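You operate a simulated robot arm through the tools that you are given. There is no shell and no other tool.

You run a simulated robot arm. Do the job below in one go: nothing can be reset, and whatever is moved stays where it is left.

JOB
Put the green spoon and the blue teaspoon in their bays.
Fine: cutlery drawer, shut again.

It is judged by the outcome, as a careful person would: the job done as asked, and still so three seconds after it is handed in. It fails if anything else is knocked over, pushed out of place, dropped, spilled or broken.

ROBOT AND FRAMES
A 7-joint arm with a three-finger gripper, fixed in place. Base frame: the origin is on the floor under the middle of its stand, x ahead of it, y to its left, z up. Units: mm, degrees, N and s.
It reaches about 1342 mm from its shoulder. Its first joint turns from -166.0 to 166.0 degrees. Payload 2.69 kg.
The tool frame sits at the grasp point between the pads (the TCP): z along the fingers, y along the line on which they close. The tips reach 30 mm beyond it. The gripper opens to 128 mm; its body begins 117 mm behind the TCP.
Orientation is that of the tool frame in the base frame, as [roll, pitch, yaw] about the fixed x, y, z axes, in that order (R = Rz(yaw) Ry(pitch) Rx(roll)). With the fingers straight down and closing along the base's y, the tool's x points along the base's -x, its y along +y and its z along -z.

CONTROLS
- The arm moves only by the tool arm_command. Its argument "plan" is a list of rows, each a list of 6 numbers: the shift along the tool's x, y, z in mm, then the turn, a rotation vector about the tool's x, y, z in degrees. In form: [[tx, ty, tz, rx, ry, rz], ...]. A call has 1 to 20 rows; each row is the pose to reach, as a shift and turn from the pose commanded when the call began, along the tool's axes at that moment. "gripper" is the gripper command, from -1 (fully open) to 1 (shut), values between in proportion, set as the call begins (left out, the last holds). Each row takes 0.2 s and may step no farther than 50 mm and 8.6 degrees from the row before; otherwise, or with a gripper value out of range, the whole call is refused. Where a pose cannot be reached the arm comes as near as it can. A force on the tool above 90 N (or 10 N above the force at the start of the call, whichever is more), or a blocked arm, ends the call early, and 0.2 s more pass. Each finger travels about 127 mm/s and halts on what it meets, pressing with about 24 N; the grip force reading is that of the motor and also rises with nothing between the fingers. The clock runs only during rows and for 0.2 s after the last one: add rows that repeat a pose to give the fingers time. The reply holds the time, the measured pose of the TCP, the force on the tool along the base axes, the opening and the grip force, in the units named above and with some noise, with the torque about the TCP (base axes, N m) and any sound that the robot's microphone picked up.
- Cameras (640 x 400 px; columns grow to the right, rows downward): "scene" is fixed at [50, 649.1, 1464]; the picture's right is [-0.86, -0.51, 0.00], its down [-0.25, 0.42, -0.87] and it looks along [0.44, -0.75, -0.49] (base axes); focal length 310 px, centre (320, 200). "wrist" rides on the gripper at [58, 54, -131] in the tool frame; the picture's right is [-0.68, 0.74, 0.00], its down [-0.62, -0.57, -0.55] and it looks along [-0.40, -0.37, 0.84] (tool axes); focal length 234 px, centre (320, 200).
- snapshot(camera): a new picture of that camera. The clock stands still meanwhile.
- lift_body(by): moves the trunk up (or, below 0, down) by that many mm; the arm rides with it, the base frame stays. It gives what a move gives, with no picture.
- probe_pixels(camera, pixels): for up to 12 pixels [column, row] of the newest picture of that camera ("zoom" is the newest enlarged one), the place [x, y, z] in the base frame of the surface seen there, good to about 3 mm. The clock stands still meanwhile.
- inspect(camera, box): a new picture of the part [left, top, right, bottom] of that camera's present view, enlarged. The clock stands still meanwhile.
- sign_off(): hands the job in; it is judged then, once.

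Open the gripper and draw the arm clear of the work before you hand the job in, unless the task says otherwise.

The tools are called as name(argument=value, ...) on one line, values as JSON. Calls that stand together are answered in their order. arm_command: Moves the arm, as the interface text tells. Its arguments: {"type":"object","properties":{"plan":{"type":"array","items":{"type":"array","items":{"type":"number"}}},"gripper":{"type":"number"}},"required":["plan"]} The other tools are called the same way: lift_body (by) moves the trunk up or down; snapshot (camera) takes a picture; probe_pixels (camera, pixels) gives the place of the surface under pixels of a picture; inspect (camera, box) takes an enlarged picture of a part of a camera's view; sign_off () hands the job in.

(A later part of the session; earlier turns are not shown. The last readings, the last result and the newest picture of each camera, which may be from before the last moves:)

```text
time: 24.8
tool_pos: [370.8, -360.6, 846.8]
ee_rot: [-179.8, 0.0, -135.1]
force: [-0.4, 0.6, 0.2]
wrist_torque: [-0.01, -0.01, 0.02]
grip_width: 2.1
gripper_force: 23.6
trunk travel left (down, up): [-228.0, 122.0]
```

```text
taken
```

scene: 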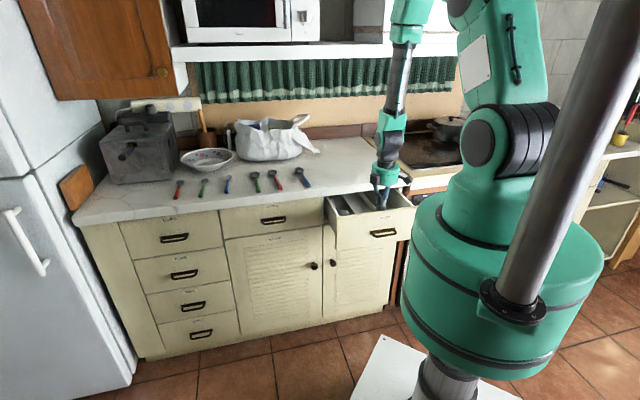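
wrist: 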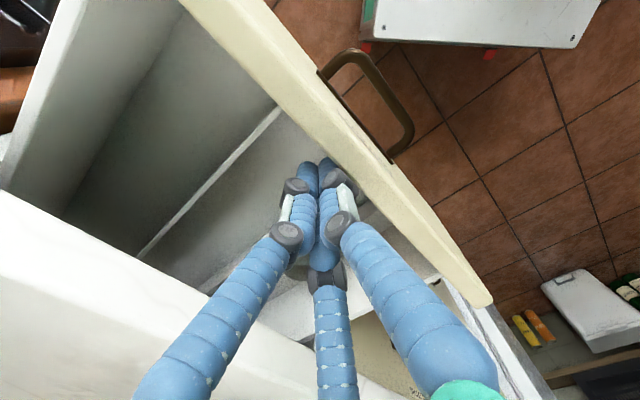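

The drawer now stands about 185 mm open with almost no force. I'll pull 80 mm more while leaning the hand back 20° so the wrist doesn't have to come closer to the base.

arm_command(plan=[[0, 9, 0, -2.5, 0, 0], [0, 18, 0, -5, 0, 0], [0, 27, 0, -7.5, 0, 0], [0, 36, 0, -10, 0, 0], [0, 45, 0, -12.5, 0, 0], [0, 54, 0, -15, 0, 0], [0, 63, 0, -17.5, 0, 0], [0, 72, 0, -20, 0, 0], [0, 80, 0, -20, 0, 0], [0, 80, 0, -20, 0, 0]])

snapshot(camera="wrist")

snapshot(camera="scene")

```text
time: 27.0
tool_pos: [314.0, -304.0, 847.1]
ee_rot: [160.1, 0.0, -135.2]
force: [-0.6, -0.4, -0.5]
wrist_torque: [-0.02, 0.03, 0.03]
grip_width: 2.3
gripper_force: 23.6
trunk travel left (down, up): [-228.0, 122.0]
```

```text
taken
```

wrist: 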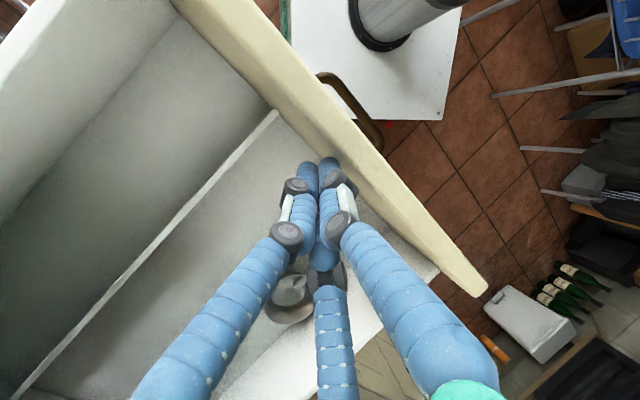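

```text
taken
```

scene: 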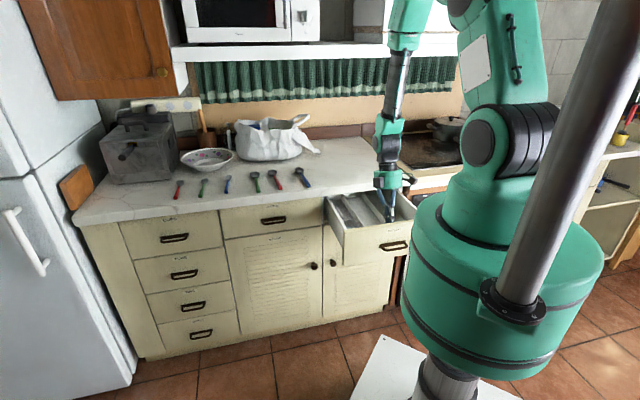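

The drawer is clearly further out. I'll zoom in on its inside at scene (365,215) to see which bay holds what and how far it is open.

inspect(camera="scene", box=[315, 180, 425, 249])

inspect(camera="wrist", box=[0, 60, 500, 372])

probe_pixels(camera="wrist", pixels=[[330, 110], [300, 130], [355, 200], [290, 295], [350, 300], [160, 220], [100, 120], [60, 60], [100, 310], [345, 225], [430, 262], [375, 125]])

```text
5.80 times, centred on (370, 214) of scene
```

zoom: 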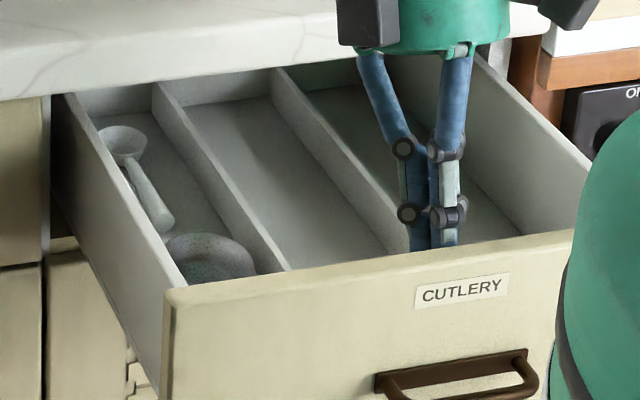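

```text
1.28 times, centred on (250, 216) of wrist
```

zoom: 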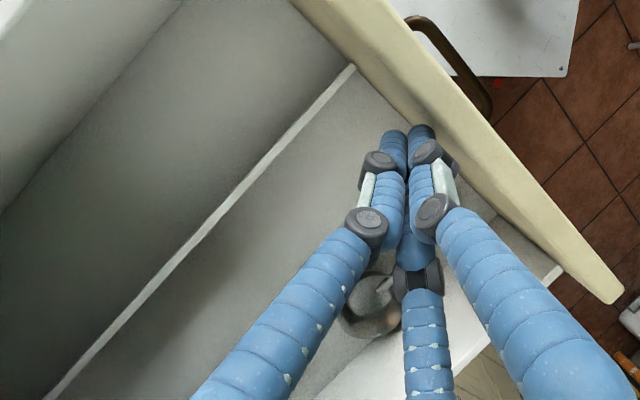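

```text
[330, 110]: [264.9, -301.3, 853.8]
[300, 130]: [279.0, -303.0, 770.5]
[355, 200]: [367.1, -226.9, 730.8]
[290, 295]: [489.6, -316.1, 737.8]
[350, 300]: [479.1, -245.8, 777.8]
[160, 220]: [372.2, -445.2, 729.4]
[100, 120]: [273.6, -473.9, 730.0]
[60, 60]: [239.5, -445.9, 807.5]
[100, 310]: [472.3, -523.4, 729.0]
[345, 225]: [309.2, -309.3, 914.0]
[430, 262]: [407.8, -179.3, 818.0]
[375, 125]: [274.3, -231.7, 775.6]
```

The drawer is about 277 mm open, with three bays: the left holds some grey items, the middle and right look empty. I'll lift the hand out and set it upright over the drawer for a clear look at the contents.

arm_command(plan=[[0, 12, -32.9, 0, 0, 0], [0, -3, -65, 5, 0, 0], [0, -30.7, -91, 10, 0, 0], [0, -57.2, -106, 15, 0, 0], [0, -76, -112.8, 20, 0, 0], [0, -76, -112.8, 20, 0, 0]])

snapshot(camera="wrist")

inspect(camera="scene", box=[315, 180, 425, 249])

```text
time: 28.4
tool_pos: [392.7, -382.8, 927.3]
ee_rot: [-179.9, 0.0, -135.1]
force: [0.0, 0.0, 0.8]
wrist_torque: [-0.03, -0.04, 0.0]
grip_width: 2.4
gripper_force: 23.7
trunk travel left (down, up): [-228.0, 122.0]
```

```text
taken
```

wrist: 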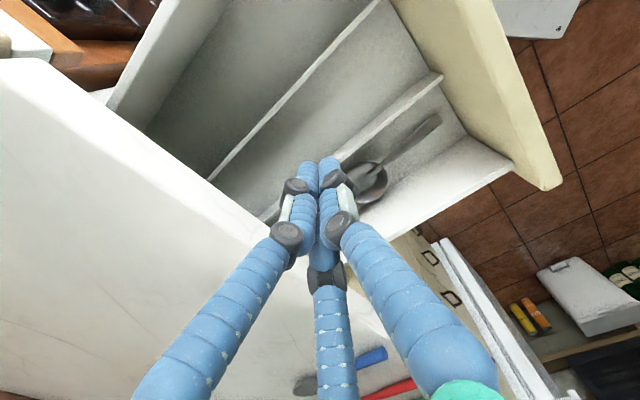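

```text
5.80 times, centred on (370, 214) of scene
```

zoom: 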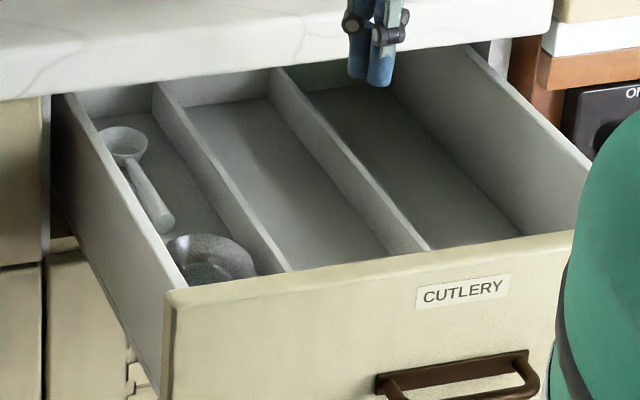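

I'll zoom in on the left bay's contents in the wrist view and search the bays for labels or outlines.

inspect(camera="wrist", box=[330, 80, 530, 205])

inspect(camera="wrist", box=[80, 0, 480, 240])

inspect(camera="scene", box=[320, 188, 376, 232])

```text
3.20 times, centred on (430, 142) of wrist
```

zoom: 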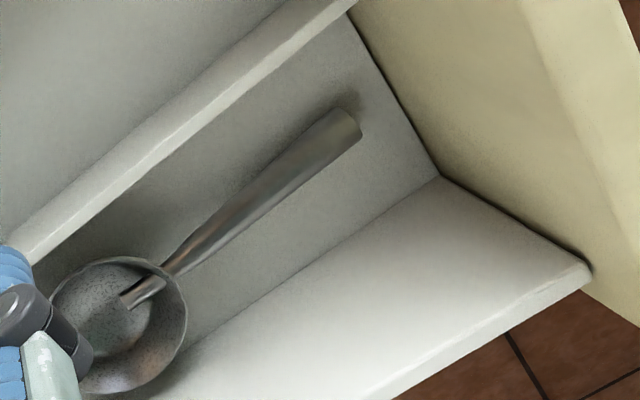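

```text
1.60 times, centred on (280, 120) of wrist
```

zoom: 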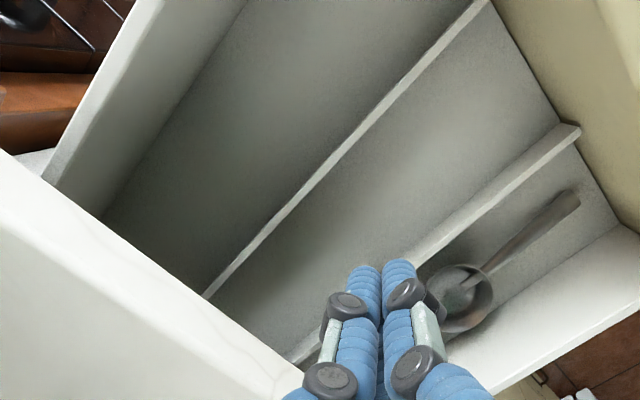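

```text
9.09 times, centred on (348, 210) of scene
```

zoom: 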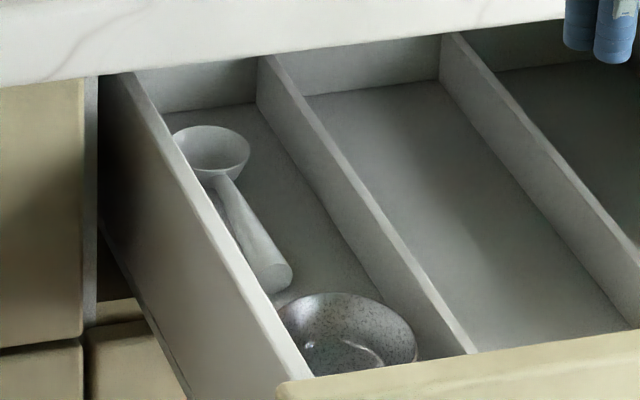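

The left bay holds two grey spoons, while the middle and right bays look empty. I'll rise, turn the hand 90° to the spoon-picking orientation and shift left, which also shows the left bay from another side.

arm_command(plan=[[-10, -1, -15, 0, 0, 8.2], [-30, -2, -25, 0, 0, 16.4], [-52, -3, -32, 0, 0, 24.6], [-74, -4, -38, 0, 0, 32.8], [-96, -5, -44, 0, 0, 41], [-118, -6, -50, 0, 0, 49.2], [-140, -7, -55, 0, 0, 57.4], [-163, -8, -60, 0, 0, 65.6], [-187, -10, -63, 0, 0, 73.8], [-210, -11, -63, 0, 0, 82], [-233, -12, -63, 0, 0, 90], [-233, -12, -63, 0, 0, 90]])

snapshot(camera="wrist")

snapshot(camera="scene")

```text
time: 31.0
tool_pos: [565.7, -224.1, 992.2]
ee_rot: [179.9, 0.1, 134.8]
force: [-1.2, 0.5, -0.3]
wrist_torque: [0.02, 0.01, -0.01]
grip_width: 2.3
gripper_force: 23.2
trunk travel left (down, up): [-228.0, 122.0]
```

```text
taken
```

wrist: 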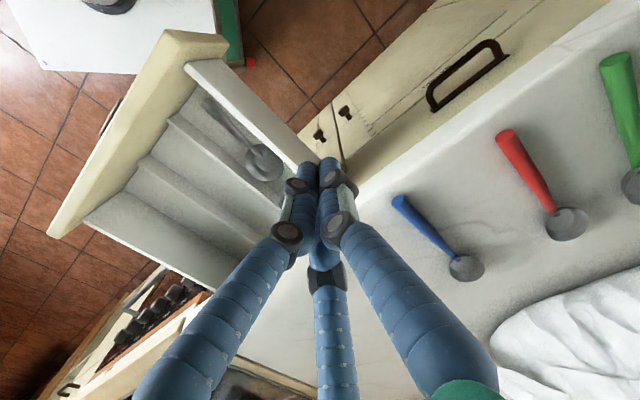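

```text
taken
```

scene: 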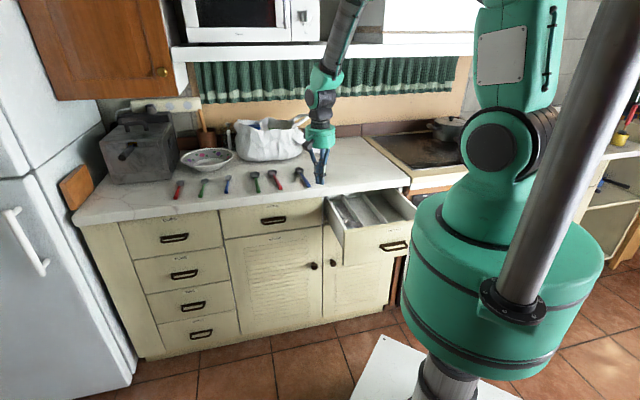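

Now the scene view of the drawer is unobstructed. I'll zoom in on it from both cameras.

inspect(camera="scene", box=[318, 180, 428, 249])

probe_pixels(camera="zoom", pixels=[[108, 140], [145, 205], [135, 170], [190, 255], [60, 120], [160, 105], [215, 130], [300, 150], [400, 150], [270, 95], [455, 60], [230, 240]])

inspect(camera="wrist", box=[80, 20, 320, 170])

```text
5.80 times, centred on (373, 214) of scene
```

zoom: 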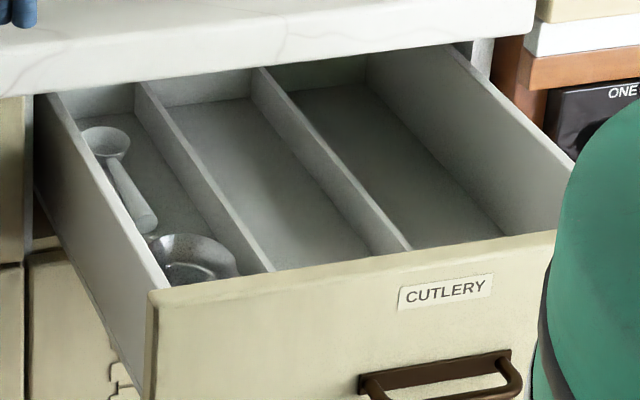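

```text
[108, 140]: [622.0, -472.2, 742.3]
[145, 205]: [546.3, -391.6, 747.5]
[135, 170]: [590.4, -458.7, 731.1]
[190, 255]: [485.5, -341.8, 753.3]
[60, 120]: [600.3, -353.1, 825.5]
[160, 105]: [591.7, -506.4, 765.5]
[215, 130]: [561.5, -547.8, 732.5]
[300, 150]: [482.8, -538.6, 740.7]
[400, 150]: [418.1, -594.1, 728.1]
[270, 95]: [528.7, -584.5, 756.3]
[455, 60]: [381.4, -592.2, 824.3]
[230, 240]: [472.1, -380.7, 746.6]
```

```text
2.67 times, centred on (200, 95) of wrist
```

zoom: 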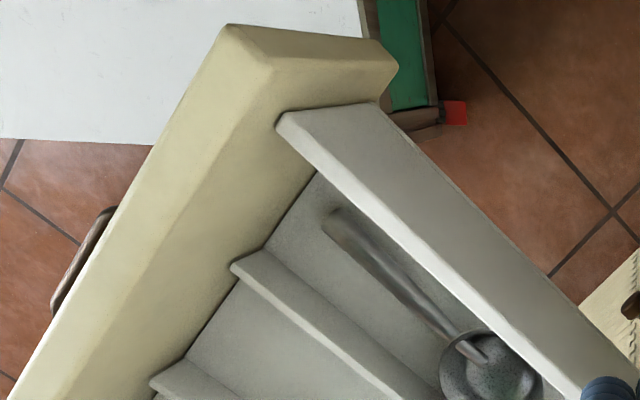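

The left bay's back spoon is about 140 mm long (teaspoon size), and the front one looks larger. I'll measure the front one and look for markings on the bay walls.

probe_pixels(camera="zoom", pixels=[[332, 220], [430, 310], [490, 375], [250, 260], [175, 380], [340, 105], [300, 200], [290, 330]])

inspect(camera="scene", box=[322, 188, 366, 216])

inspect(camera="scene", box=[356, 185, 412, 220])

inspect(camera="wrist", box=[60, 90, 300, 240])

```text
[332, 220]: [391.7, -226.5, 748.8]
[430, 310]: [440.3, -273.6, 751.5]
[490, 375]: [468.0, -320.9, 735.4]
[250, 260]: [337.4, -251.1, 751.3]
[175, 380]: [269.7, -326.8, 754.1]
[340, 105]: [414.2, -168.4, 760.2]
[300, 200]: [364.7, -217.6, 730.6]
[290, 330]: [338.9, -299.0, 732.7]
```

```text
14.29 times, centred on (344, 202) of scene
```

zoom: 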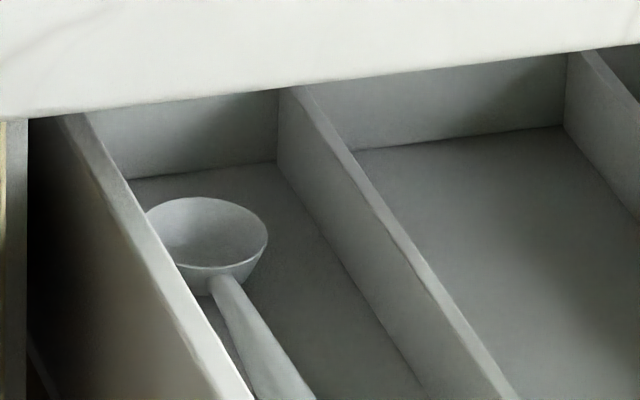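

```text
11.43 times, centred on (384, 202) of scene
```

zoom: 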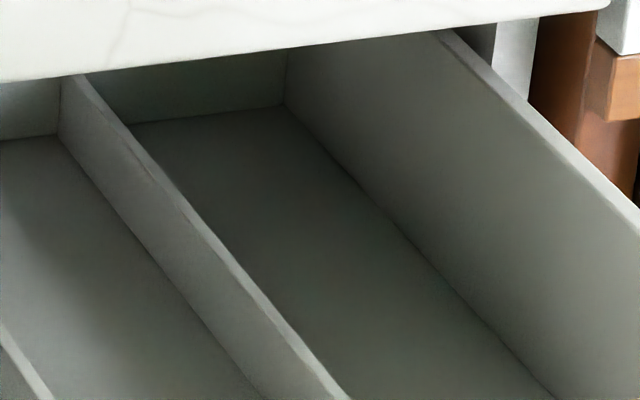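

```text
2.67 times, centred on (180, 165) of wrist
```

zoom: 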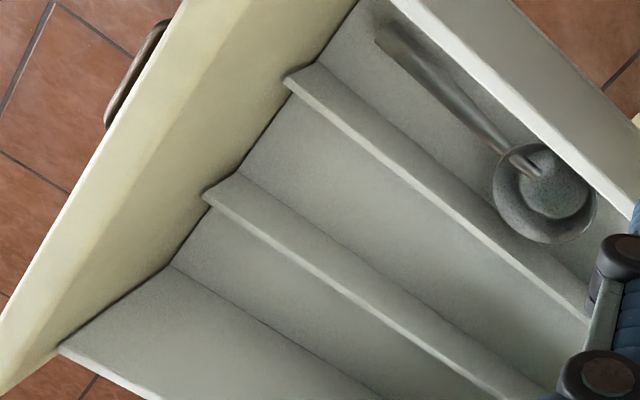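

The front item has a big bowl of about 64 mm and the back one about 39 mm, so they may be other utensils or hints, and I must find out which bay is which. I'll turn the hand so its camera looks from the counter side onto the panel's inner face and the bays.

arm_command(plan=[[-5, -4, -1, 0, 0, 8.2], [-11, -8, -2, 0, 0, 16.4], [-17, -12, -3, 0, 0, 24.6], [-22, -16, -4, 0, 0, 32.8], [-28, -20, -5, 0, 0, 41], [-33, -23, -6, 0, 0, 49.2], [-39, -27, -7, 0, 0, 57.4], [-45, -31, -8, 0, 0, 65.6], [-50, -35, -8, 0, 0, 73.8], [-56, -38, -8, 0, 0, 82], [-61, -41, -8, 0, 0, 90], [-61, -41, -8, 0, 0, 90]])

snapshot(camera="wrist")

```text
time: 33.6
tool_pos: [580.0, -296.6, 1001.6]
ee_rot: [179.9, -0.1, 44.7]
force: [-0.8, 0.6, 0.0]
wrist_torque: [0.02, -0.02, 0.0]
grip_width: 2.5
gripper_force: 24.2
trunk travel left (down, up): [-228.0, 122.0]
```

```text
taken
```

wrist: 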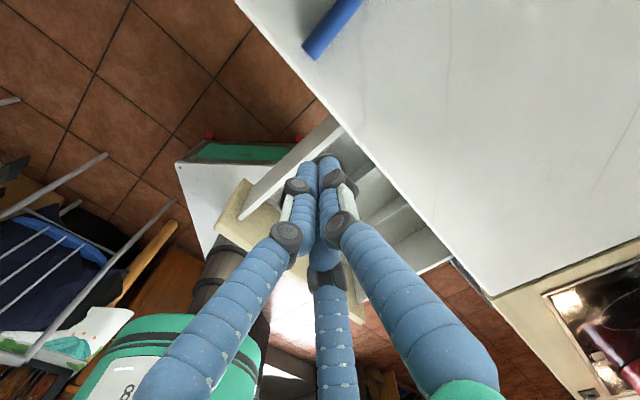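

The fingers hide the drawer from here. I'll shift the hand right by 330 mm so the drawer appears left of the fingers, viewed from the counter side.

arm_command(plan=[[-41, -4, -2, 0, 0, 0], [-82, -8, -4, 0, 0, 0], [-123, -12, -6, 0, 0, 0], [-165, -16, -8, 0, 0, 0], [-206, -20, -10, 0, 0, 0], [-247, -24, -12, 0, 0, 0], [-289, -28, -14, 0, 0, 0], [-330, -30, -16, 0, 0, 0], [-330, -30, -16, 0, 0, 0]])

snapshot(camera="wrist")

```text
time: 35.6
tool_pos: [323.5, -510.6, 1017.6]
ee_rot: [179.9, 0.0, 44.9]
force: [0.1, 0.2, -0.5]
wrist_torque: [0.03, 0.02, 0.02]
grip_width: 2.1
gripper_force: 24.0
trunk travel left (down, up): [-228.0, 122.0]
```

```text
taken
```

wrist: 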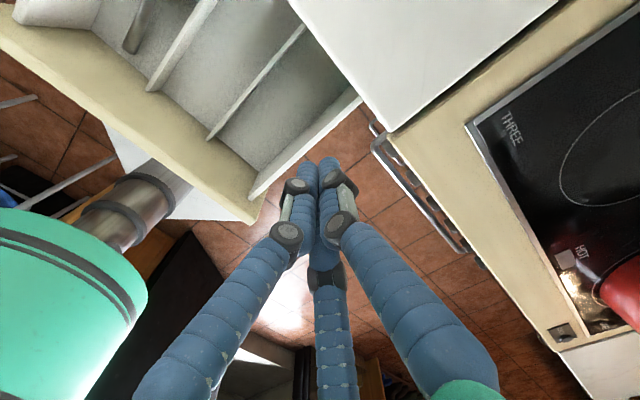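

The drawer is visible at the upper left. I'll enlarge that part to check the inner panel face.

inspect(camera="wrist", box=[0, 0, 380, 237])

inspect(camera="wrist", box=[100, 0, 340, 150])

```text
1.68 times, centred on (190, 118) of wrist
```

zoom: 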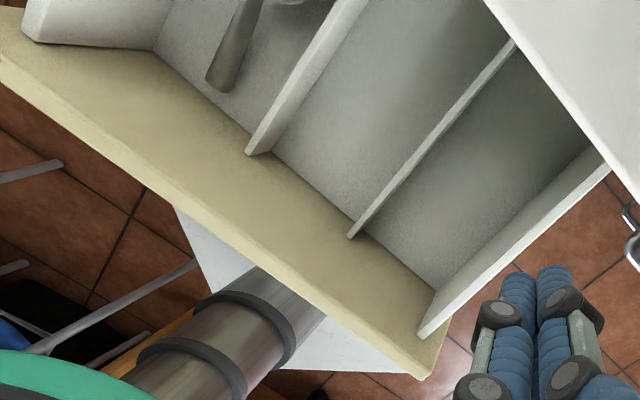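

```text
2.67 times, centred on (220, 75) of wrist
```

zoom: 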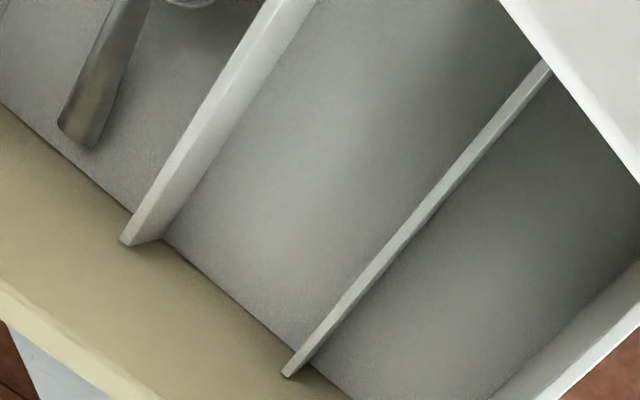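

There are no markings on the inner panel face. I'll check the depth of the bays' back wall and measure both grey items in the scene view.

inspect(camera="scene", box=[322, 188, 386, 228])

probe_pixels(camera="zoom", pixels=[[130, 90], [115, 80], [250, 80], [330, 60], [95, 128], [150, 125], [125, 105], [125, 150], [215, 255], [225, 290], [320, 300], [270, 340]])

```text
10.00 times, centred on (354, 208) of scene
```

zoom: 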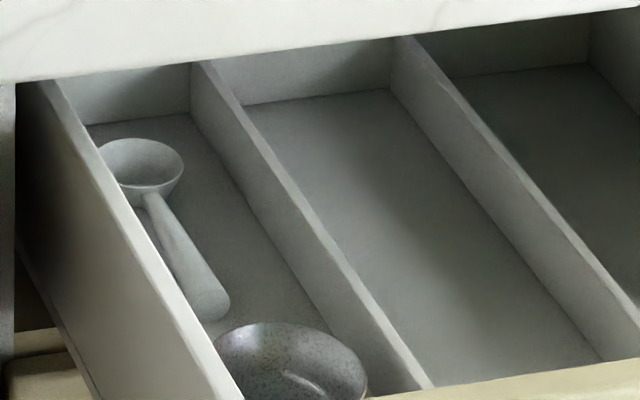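

```text
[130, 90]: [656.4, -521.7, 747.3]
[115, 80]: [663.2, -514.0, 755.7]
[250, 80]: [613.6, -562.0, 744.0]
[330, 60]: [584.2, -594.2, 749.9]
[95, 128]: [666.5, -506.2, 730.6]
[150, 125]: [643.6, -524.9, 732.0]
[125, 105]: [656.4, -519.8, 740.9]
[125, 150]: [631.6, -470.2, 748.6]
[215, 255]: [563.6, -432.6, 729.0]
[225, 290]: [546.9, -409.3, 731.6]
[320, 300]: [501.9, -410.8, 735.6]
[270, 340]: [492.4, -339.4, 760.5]
```

The bays end at a back wall at n≈-833 and show no labels. I'll magnify the left bay's contents further, and for comparison the counter spoons at the same scale.

inspect(camera="scene", box=[326, 194, 366, 232])

inspect(camera="scene", box=[215, 160, 275, 200])

inspect(camera="scene", box=[165, 160, 325, 205])

```text
10.53 times, centred on (346, 213) of scene
```

zoom: 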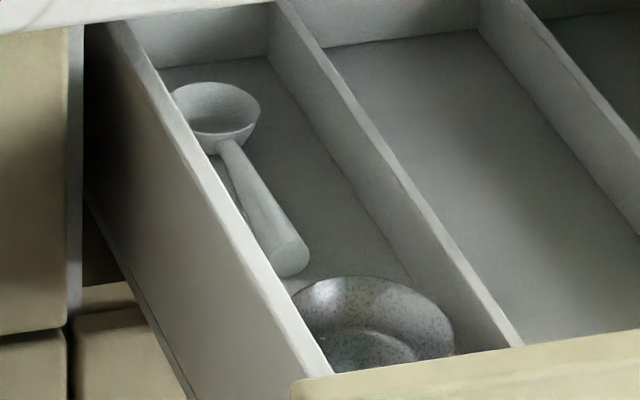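

```text
10.00 times, centred on (245, 180) of scene
```

zoom: 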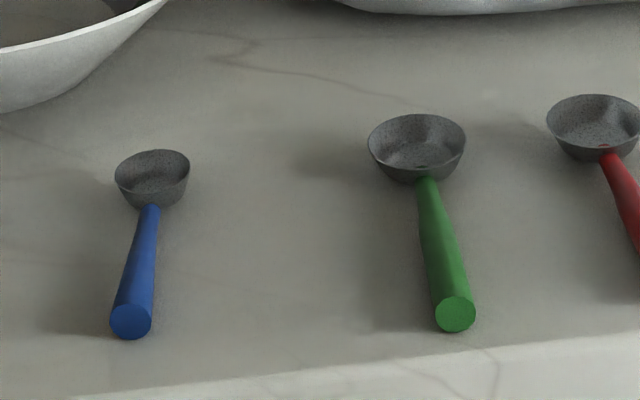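

```text
4.00 times, centred on (245, 182) of scene
```

zoom: 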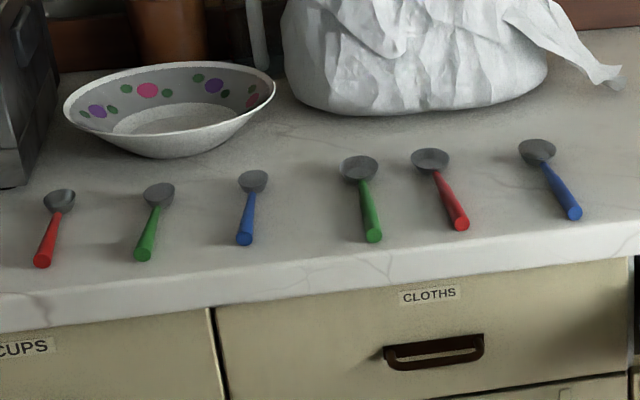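

The grey item at the back may match the counter spoons' size, so I'll probe its extremes and the front item's more precisely.

inspect(camera="scene", box=[326, 194, 366, 232])

probe_pixels(camera="zoom", pixels=[[215, 85], [180, 100], [255, 100], [215, 130], [228, 150], [260, 210], [290, 262], [300, 255], [350, 280], [300, 310], [448, 330], [370, 340]])

probe_pixels(camera="scene", pixels=[[257, 173], [253, 175], [262, 175], [260, 191], [228, 175], [225, 177], [232, 177], [227, 193], [250, 190], [270, 190]])

```text
10.53 times, centred on (346, 213) of scene
```

zoom: 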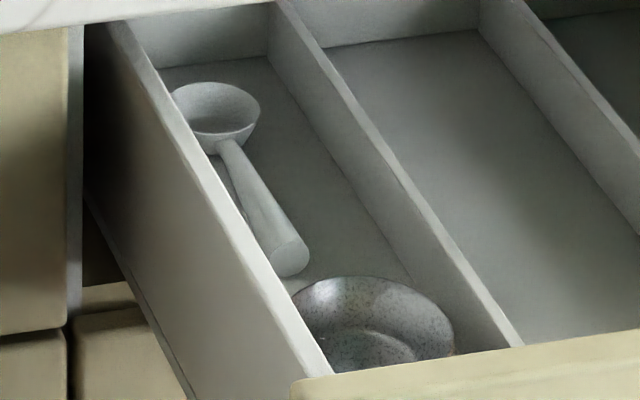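

```text
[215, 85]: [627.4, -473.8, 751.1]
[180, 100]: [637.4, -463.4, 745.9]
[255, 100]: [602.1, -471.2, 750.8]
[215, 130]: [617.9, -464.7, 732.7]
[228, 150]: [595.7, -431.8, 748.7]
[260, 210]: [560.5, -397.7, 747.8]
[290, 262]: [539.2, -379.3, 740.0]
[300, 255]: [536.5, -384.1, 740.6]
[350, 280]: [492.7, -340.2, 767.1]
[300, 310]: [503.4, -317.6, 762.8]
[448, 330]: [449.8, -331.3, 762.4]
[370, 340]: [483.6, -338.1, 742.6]
```

```text
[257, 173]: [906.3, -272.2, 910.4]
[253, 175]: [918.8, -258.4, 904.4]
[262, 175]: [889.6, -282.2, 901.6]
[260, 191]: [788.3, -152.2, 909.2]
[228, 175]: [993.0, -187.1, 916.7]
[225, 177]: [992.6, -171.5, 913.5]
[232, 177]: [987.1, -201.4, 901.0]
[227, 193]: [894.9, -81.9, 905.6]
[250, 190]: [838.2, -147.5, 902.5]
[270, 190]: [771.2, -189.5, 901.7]
```

Both drawer items differ in shape from the counter spoons, so I still need to learn which bay is for what. I'll scan the room for a note or other labels.

inspect(camera="scene", box=[0, 0, 320, 200])

inspect(camera="scene", box=[320, 0, 640, 200])

inspect(camera="scene", box=[60, 90, 220, 190])

inspect(camera="scene", box=[0, 200, 320, 400])

```text
2.00 times, centred on (160, 100) of scene
```

zoom: 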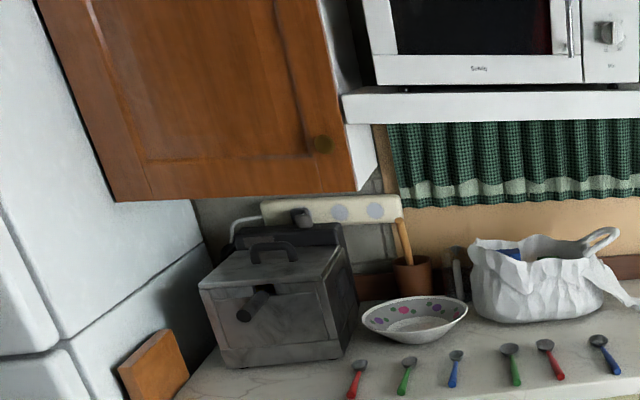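

```text
2.00 times, centred on (480, 100) of scene
```

zoom: 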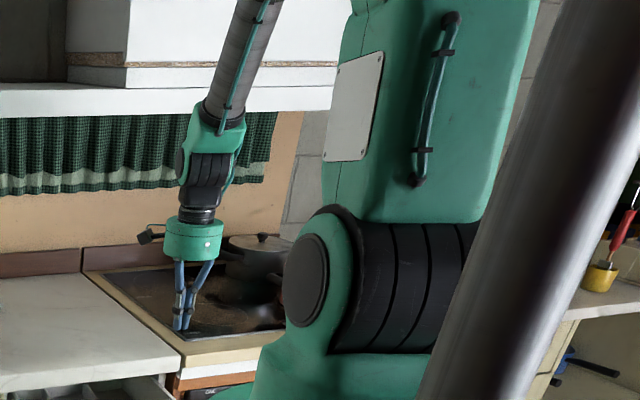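

```text
4.00 times, centred on (140, 140) of scene
```

zoom: 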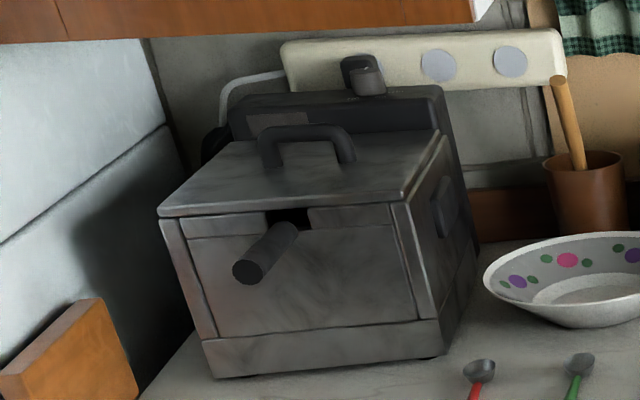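

```text
2.00 times, centred on (160, 300) of scene
```

zoom: 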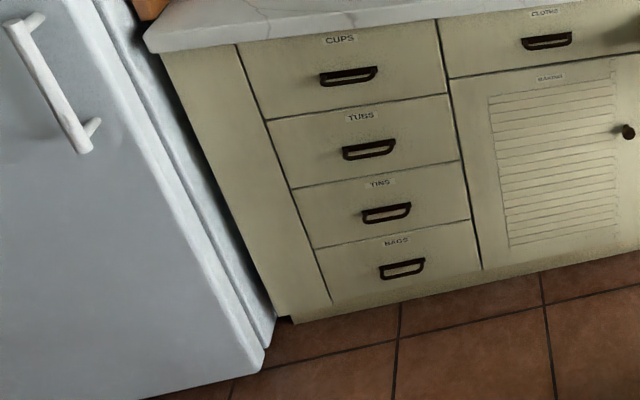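

I see no notes around. The back wall at n≈-833 might be only a cross divider, so I'll compare it with the kitchen wall behind the counter.

snapshot(camera="scene")

probe_pixels(camera="scene", pixels=[[345, 131], [350, 120], [345, 137], [330, 131], [390, 125], [345, 145], [365, 197], [345, 199], [333, 203], [331, 200], [385, 193], [399, 196]])

```text
taken
```

scene: 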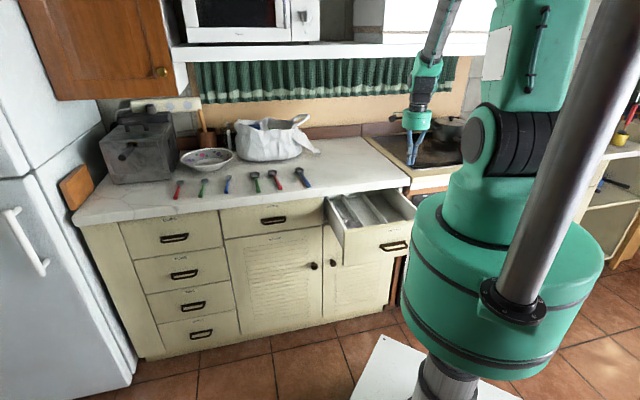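

```text
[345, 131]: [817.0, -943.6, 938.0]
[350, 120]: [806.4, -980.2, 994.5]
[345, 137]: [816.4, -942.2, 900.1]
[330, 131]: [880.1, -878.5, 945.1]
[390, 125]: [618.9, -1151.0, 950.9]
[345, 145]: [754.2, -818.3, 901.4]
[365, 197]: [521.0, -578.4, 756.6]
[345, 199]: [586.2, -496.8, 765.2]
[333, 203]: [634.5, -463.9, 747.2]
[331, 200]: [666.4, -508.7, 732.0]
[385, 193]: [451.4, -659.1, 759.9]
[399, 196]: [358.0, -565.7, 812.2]
```

The kitchen wall is at n≈-1245, so the drawer may be deeper than the wall I see, whose top the counter hides. I'll hook the panel again and pull a little further to reveal whether more bays lie behind it, starting by moving over the drawer with a 15° lean.

arm_command(plan=[[28, -18, 10, 3, 0, 0], [56, -36, 25, 6, 0, 0], [84, -54, 42, 9, 0, 0], [112, -72, 60, 12, 0, 0], [140, -90, 77, 15, 0, 0], [140, -90, 77, 15, 0, 0]])

```text
time: 37.0
tool_pos: [357.5, -346.2, 940.7]
ee_rot: [-165.0, 0.0, 44.8]
force: [-0.2, -0.9, -0.6]
wrist_torque: [-0.01, 0.0, 0.01]
grip_width: 2.0
gripper_force: 24.2
trunk travel left (down, up): [-228.0, 122.0]
```

The hand is over the drawer, leaning 15°. I'll lower it behind the panel to about z=848.

arm_command(plan=[[0, -6.5, 33.8, 2, 0, 0], [0, -13, 67.7, 4, 0, 0], [0, -19.4, 101.5, 5, 0, 0], [0, -19.4, 101.5, 5, 0, 0]])

snapshot(camera="wrist")

```text
time: 38.0
tool_pos: [328.8, -313.0, 844.6]
ee_rot: [-160.1, 0.0, 44.9]
force: [-0.2, 0.0, 0.2]
wrist_torque: [0.03, 0.02, 0.02]
grip_width: 2.1
gripper_force: 23.9
trunk travel left (down, up): [-228.0, 122.0]
```

```text
taken
```

wrist: 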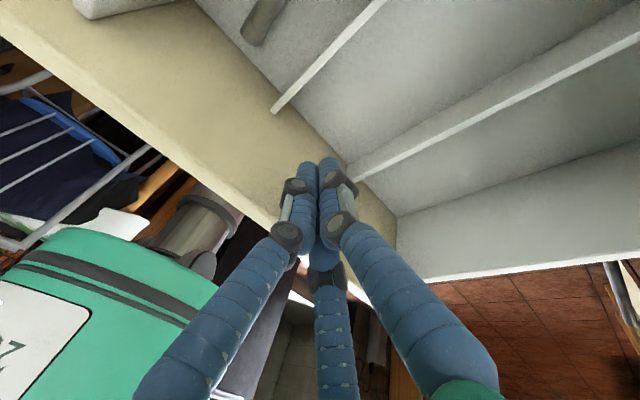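

Behind the panel, no contact yet. I'll pull 60 mm in small steps; the call stops itself if the drawer reaches its end stop.

arm_command(plan=[[0, -7.5, 2.7, 0, 0, 0], [0, -15, 5.5, 0, 0, 0], [0, -22.6, 8.2, 1, 0, 0], [0, -30.1, 10.9, 2, 0, 0], [0, -37.6, 13.7, 3, 0, 0], [0, -45.1, 16.4, 4, 0, 0], [0, -52.6, 19.1, 5, 0, 0], [0, -56.4, 20.5, 5, 0, 0], [0, -56.4, 20.5, 5, 0, 0]])

inspect(camera="scene", box=[318, 180, 428, 249])

```text
time: 40.0
tool_pos: [285.6, -272.3, 845.5]
ee_rot: [-155.1, 0.0, 44.9]
force: [-0.3, -0.3, 0.7]
wrist_torque: [0.03, 0.02, -0.01]
grip_width: 2.1
gripper_force: 24.2
trunk travel left (down, up): [-228.0, 122.0]
```

```text
5.80 times, centred on (373, 214) of scene
```

zoom: 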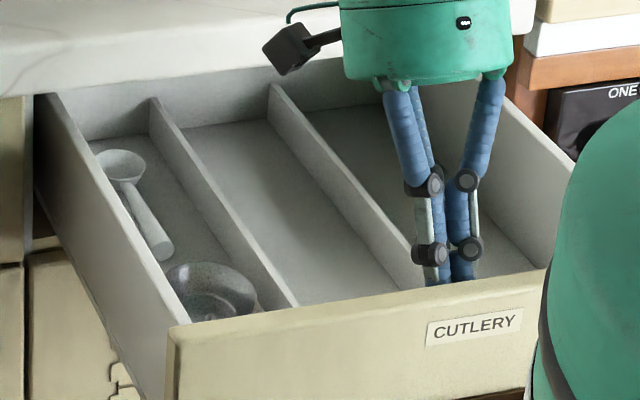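

The back wall rises above the dividers, so it is the true end of the drawer: three bays in all. I'll magnify the back wall and the left bay once more for any marks.

inspect(camera="scene", box=[322, 190, 386, 230])

inspect(camera="scene", box=[324, 200, 364, 238])

snapshot(camera="wrist")

```text
10.00 times, centred on (354, 210) of scene
```

zoom: 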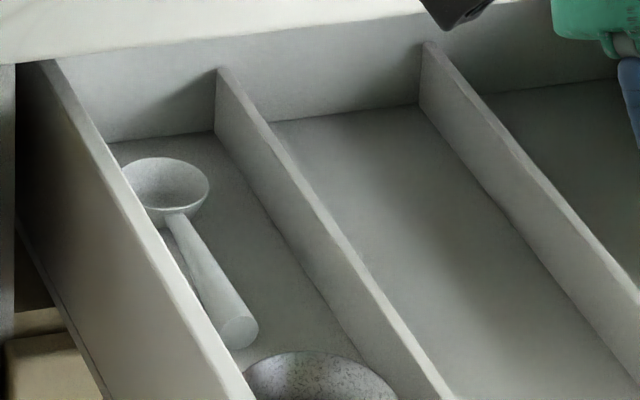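

```text
10.53 times, centred on (344, 219) of scene
```

zoom: 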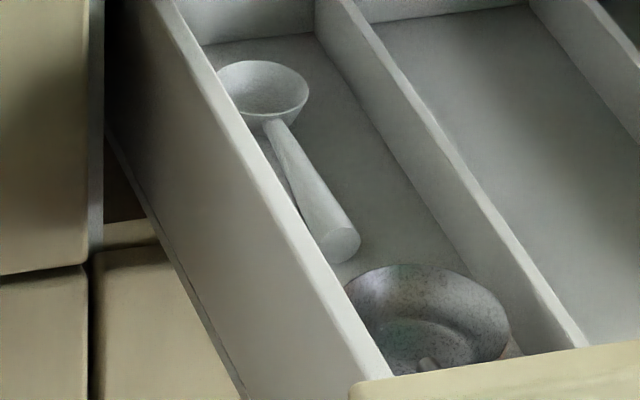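

```text
taken
```

wrist: 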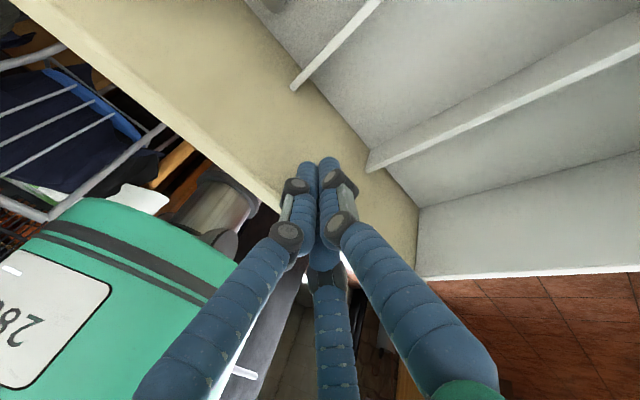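

The drawer items have short handles (≈90 mm) and round scoop-like bowls (≈40 and 63 mm), so they are scoops rather than spoons of the counter kind. I'll lift the hand out and look closely at the other two bays.

arm_command(plan=[[0, -14.8, -31.7, 0, 0, 0], [0, -4.8, -69.5, -5, 0, 0], [0, 16.3, -106.9, -11, 0, 0], [0, 41.7, -135.3, -18, 0, 0], [0, 71.3, -154.7, -25, 0, 0], [0, 71.3, -154.7, -25, 0, 0]])

snapshot(camera="wrist")

inspect(camera="scene", box=[318, 180, 428, 249])

```text
time: 41.4
tool_pos: [376.9, -363.0, 952.0]
ee_rot: [180.0, 0.0, 44.9]
force: [-0.3, 1.0, -0.3]
wrist_torque: [0.01, -0.01, -0.02]
grip_width: 2.3
gripper_force: 23.9
trunk travel left (down, up): [-228.0, 122.0]
```

```text
taken
```

wrist: 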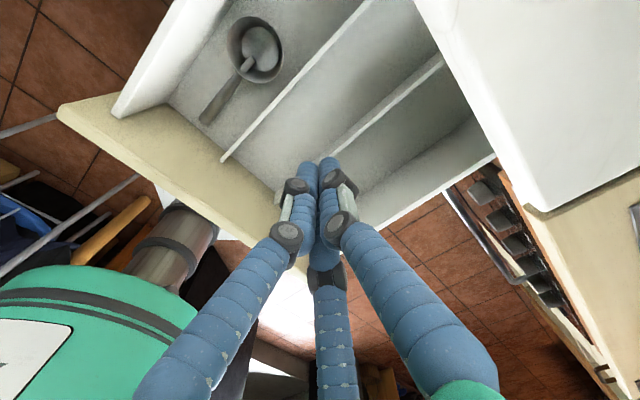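

```text
5.80 times, centred on (373, 214) of scene
```

zoom: 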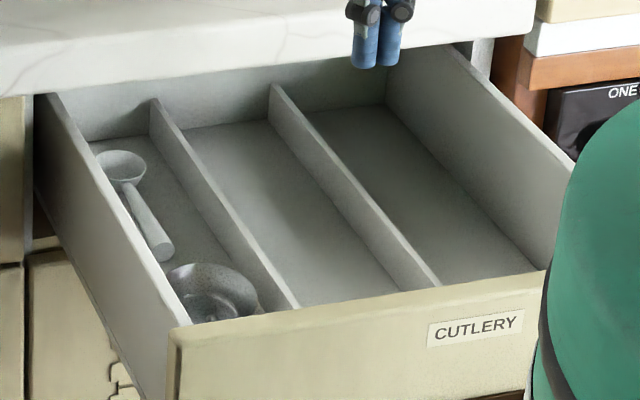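

The front item at wrist (255,50) is now well visible. I'll zoom in there and on the two empty bays.

inspect(camera="wrist", box=[160, 0, 340, 112])

inspect(camera="wrist", box=[220, 0, 500, 175])

probe_pixels(camera="wrist", pixels=[[207, 118], [232, 85], [245, 65], [262, 45], [255, 22], [228, 45], [283, 50], [250, 80], [225, 155], [360, 10], [330, 155], [440, 60]])

```text
3.56 times, centred on (250, 56) of wrist
```

zoom: 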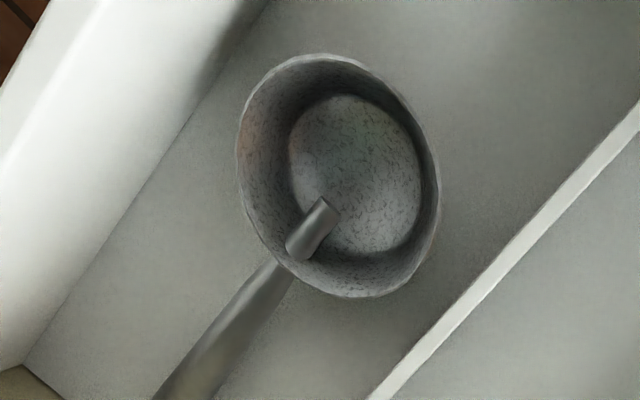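

```text
2.29 times, centred on (360, 88) of wrist
```

zoom: 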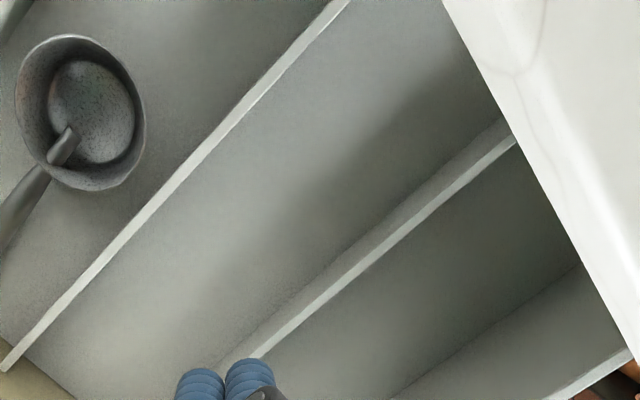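

```text
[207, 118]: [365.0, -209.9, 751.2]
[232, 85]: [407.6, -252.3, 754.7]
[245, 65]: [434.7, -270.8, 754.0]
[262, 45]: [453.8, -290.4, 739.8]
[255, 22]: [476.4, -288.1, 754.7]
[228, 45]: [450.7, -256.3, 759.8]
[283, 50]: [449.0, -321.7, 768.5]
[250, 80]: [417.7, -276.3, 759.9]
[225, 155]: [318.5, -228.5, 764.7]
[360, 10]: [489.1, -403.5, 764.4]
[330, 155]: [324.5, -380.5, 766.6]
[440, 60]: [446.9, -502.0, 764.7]
```

Neither empty bay carries any mark. I'll measure the bay widths precisely, in case their sizes tell which piece belongs where.

probe_pixels(camera="wrist", pixels=[[170, 103], [190, 75], [160, 80], [180, 40], [365, 205], [400, 180], [430, 160], [420, 175], [460, 180], [290, 195], [380, 180], [470, 130]])

inspect(camera="wrist", box=[320, 60, 520, 220])

```text
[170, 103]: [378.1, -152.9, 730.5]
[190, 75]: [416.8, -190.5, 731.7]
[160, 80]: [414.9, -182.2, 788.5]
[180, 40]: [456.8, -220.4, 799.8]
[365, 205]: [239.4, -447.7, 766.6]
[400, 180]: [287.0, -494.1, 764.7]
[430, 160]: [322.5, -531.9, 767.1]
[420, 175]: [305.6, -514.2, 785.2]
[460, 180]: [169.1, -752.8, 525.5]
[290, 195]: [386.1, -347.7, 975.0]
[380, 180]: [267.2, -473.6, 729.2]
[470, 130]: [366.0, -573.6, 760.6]
```

```text
2.50 times, centred on (420, 140) of wrist
```

zoom: 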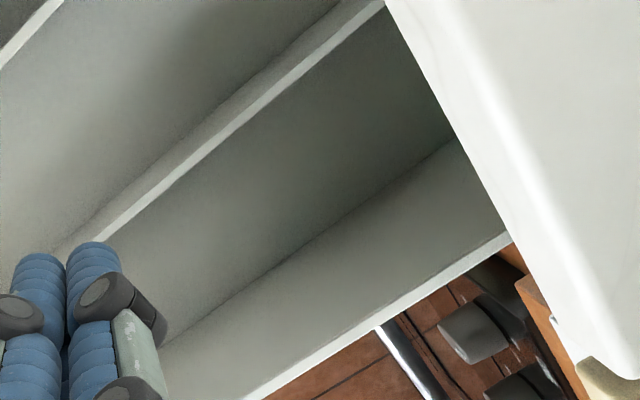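

The three bays are equally wide (about 98 mm) and unmarked: the left is taken by the scoops and the other two are free, so I'll give each piece its own free bay, lying lengthwise like the scoops. Next I calibrate the fingertip depth in the scene view before going to the spoons.

inspect(camera="scene", box=[350, 150, 414, 200])

probe_pixels(camera="zoom", pixels=[[300, 330], [320, 325], [300, 310], [320, 300], [300, 345], [325, 345]])

```text
8.00 times, centred on (382, 175) of scene
```

zoom: 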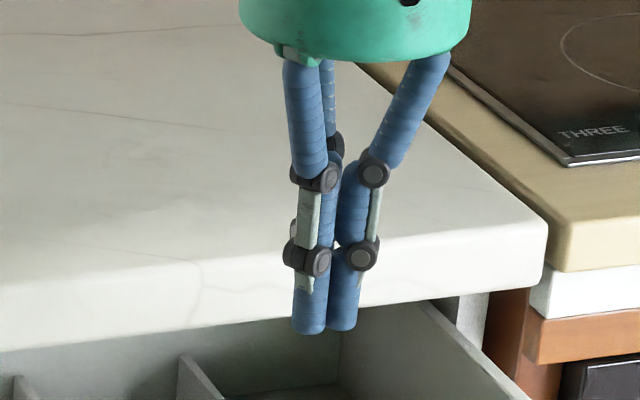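

```text
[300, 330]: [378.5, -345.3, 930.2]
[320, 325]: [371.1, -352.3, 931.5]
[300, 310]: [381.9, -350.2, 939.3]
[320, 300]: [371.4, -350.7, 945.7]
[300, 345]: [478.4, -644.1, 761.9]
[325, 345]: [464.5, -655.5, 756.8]
```

Before choosing, I want to be sure no low cross wall separates the two scoops in the left bay. I'll probe the floor between them in both views.

snapshot(camera="wrist")

probe_pixels(camera="wrist", pixels=[[260, 3], [280, 3], [300, 3], [320, 3], [340, 3], [290, 20], [310, 20], [250, 8]])

inspect(camera="scene", box=[324, 200, 364, 238])

probe_pixels(camera="zoom", pixels=[[380, 245], [400, 262], [430, 258], [450, 265], [480, 285], [350, 275], [505, 310], [370, 262], [420, 262], [520, 330], [530, 345], [440, 240]])

```text
taken
```

wrist: 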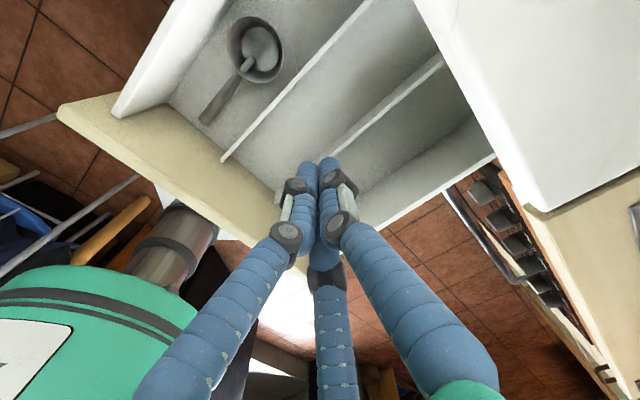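

```text
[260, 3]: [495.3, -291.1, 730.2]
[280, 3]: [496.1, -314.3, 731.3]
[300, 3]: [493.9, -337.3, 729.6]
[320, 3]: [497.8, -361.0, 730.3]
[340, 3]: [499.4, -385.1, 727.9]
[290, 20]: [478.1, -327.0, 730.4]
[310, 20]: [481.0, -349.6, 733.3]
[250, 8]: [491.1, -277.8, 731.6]
```

```text
10.53 times, centred on (344, 219) of scene
```

zoom: 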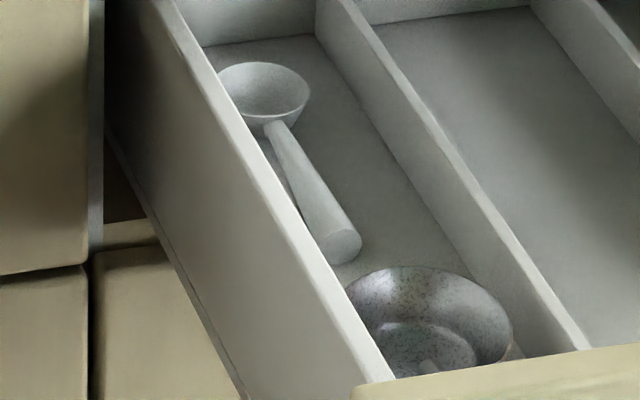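

```text
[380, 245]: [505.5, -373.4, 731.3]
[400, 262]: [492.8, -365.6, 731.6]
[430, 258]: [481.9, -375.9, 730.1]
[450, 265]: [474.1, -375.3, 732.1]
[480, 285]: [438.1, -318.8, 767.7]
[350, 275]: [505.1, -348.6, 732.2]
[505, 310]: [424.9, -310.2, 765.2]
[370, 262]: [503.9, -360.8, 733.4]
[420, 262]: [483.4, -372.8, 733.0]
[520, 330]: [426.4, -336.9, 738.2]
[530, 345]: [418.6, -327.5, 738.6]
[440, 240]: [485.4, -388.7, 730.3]
```

The floor between the scoops is continuous, so there are three plain bays and the left one is taken along its whole length. I'll put the green spoon in the middle bay and the blue teaspoon in the right one; now I move above the green spoon, turning the hand to close across its handle.

arm_command(plan=[[30, 14, -12, 0, 0, -7.5], [68, 32, -22, 0, 0, -15], [106, 50, -32, 0, 0, -22.5], [144, 69, -40, 0, 0, -30], [182, 87, -48, 0, 0, -37.5], [220, 106, -54, 0, 0, -45], [258, 124, -58, 0, 0, -52.5], [296, 143, -60, 0, 0, -60], [334, 161, -60, 0, 0, -67.5], [372, 180, -60, 0, 0, -75], [410, 198, -60, 0, 0, -82.5], [447, 217, -60, 0, 0, -90], [447, 217, -60, 0, 0, -90]], gripper=0.2)

snapshot(camera="wrist")

snapshot(camera="scene")

```text
time: 44.2
tool_pos: [845.5, -202.2, 1012.0]
ee_rot: [-179.9, 0.1, 134.9]
force: [-0.1, 0.3, 0.7]
wrist_torque: [-0.04, -0.01, 0.0]
grip_width: 51.3
gripper_force: 0.0
trunk travel left (down, up): [-228.0, 122.0]
```

```text
taken
```

wrist: 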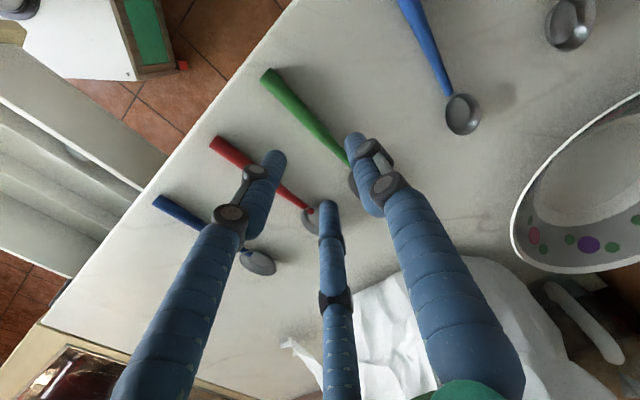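

```text
taken
```

scene: 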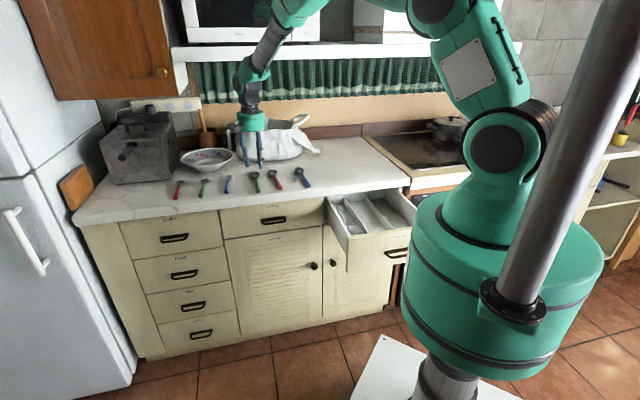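

I'm above the green spoon (handle from wrist (268,75) to (345,160)). I'll probe points along the handle and its neighbours.

probe_pixels(camera="wrist", pixels=[[267, 75], [278, 88], [290, 101], [303, 115], [316, 129], [330, 143], [341, 156], [215, 142], [260, 172], [290, 195], [420, 40], [462, 110]])

inspect(camera="wrist", box=[200, 40, 440, 190])

```text
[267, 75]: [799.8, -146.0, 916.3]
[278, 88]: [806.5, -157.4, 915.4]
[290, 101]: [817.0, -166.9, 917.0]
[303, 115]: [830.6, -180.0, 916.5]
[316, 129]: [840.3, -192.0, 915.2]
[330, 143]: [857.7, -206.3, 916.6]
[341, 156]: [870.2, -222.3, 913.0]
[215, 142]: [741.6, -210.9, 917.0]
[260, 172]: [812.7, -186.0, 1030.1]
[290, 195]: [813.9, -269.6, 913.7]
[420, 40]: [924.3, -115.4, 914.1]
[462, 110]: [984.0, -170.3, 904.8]
```

```text
2.67 times, centred on (320, 115) of wrist
```

zoom: 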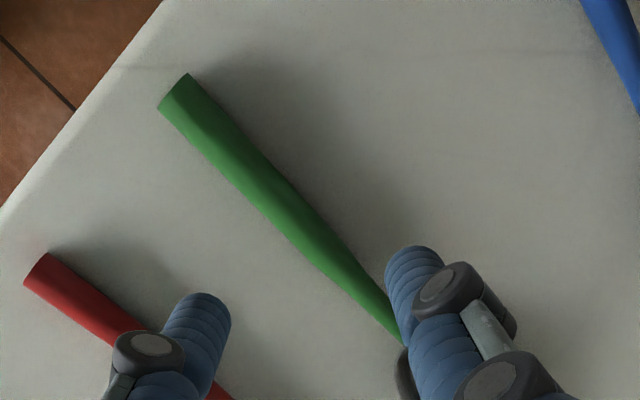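

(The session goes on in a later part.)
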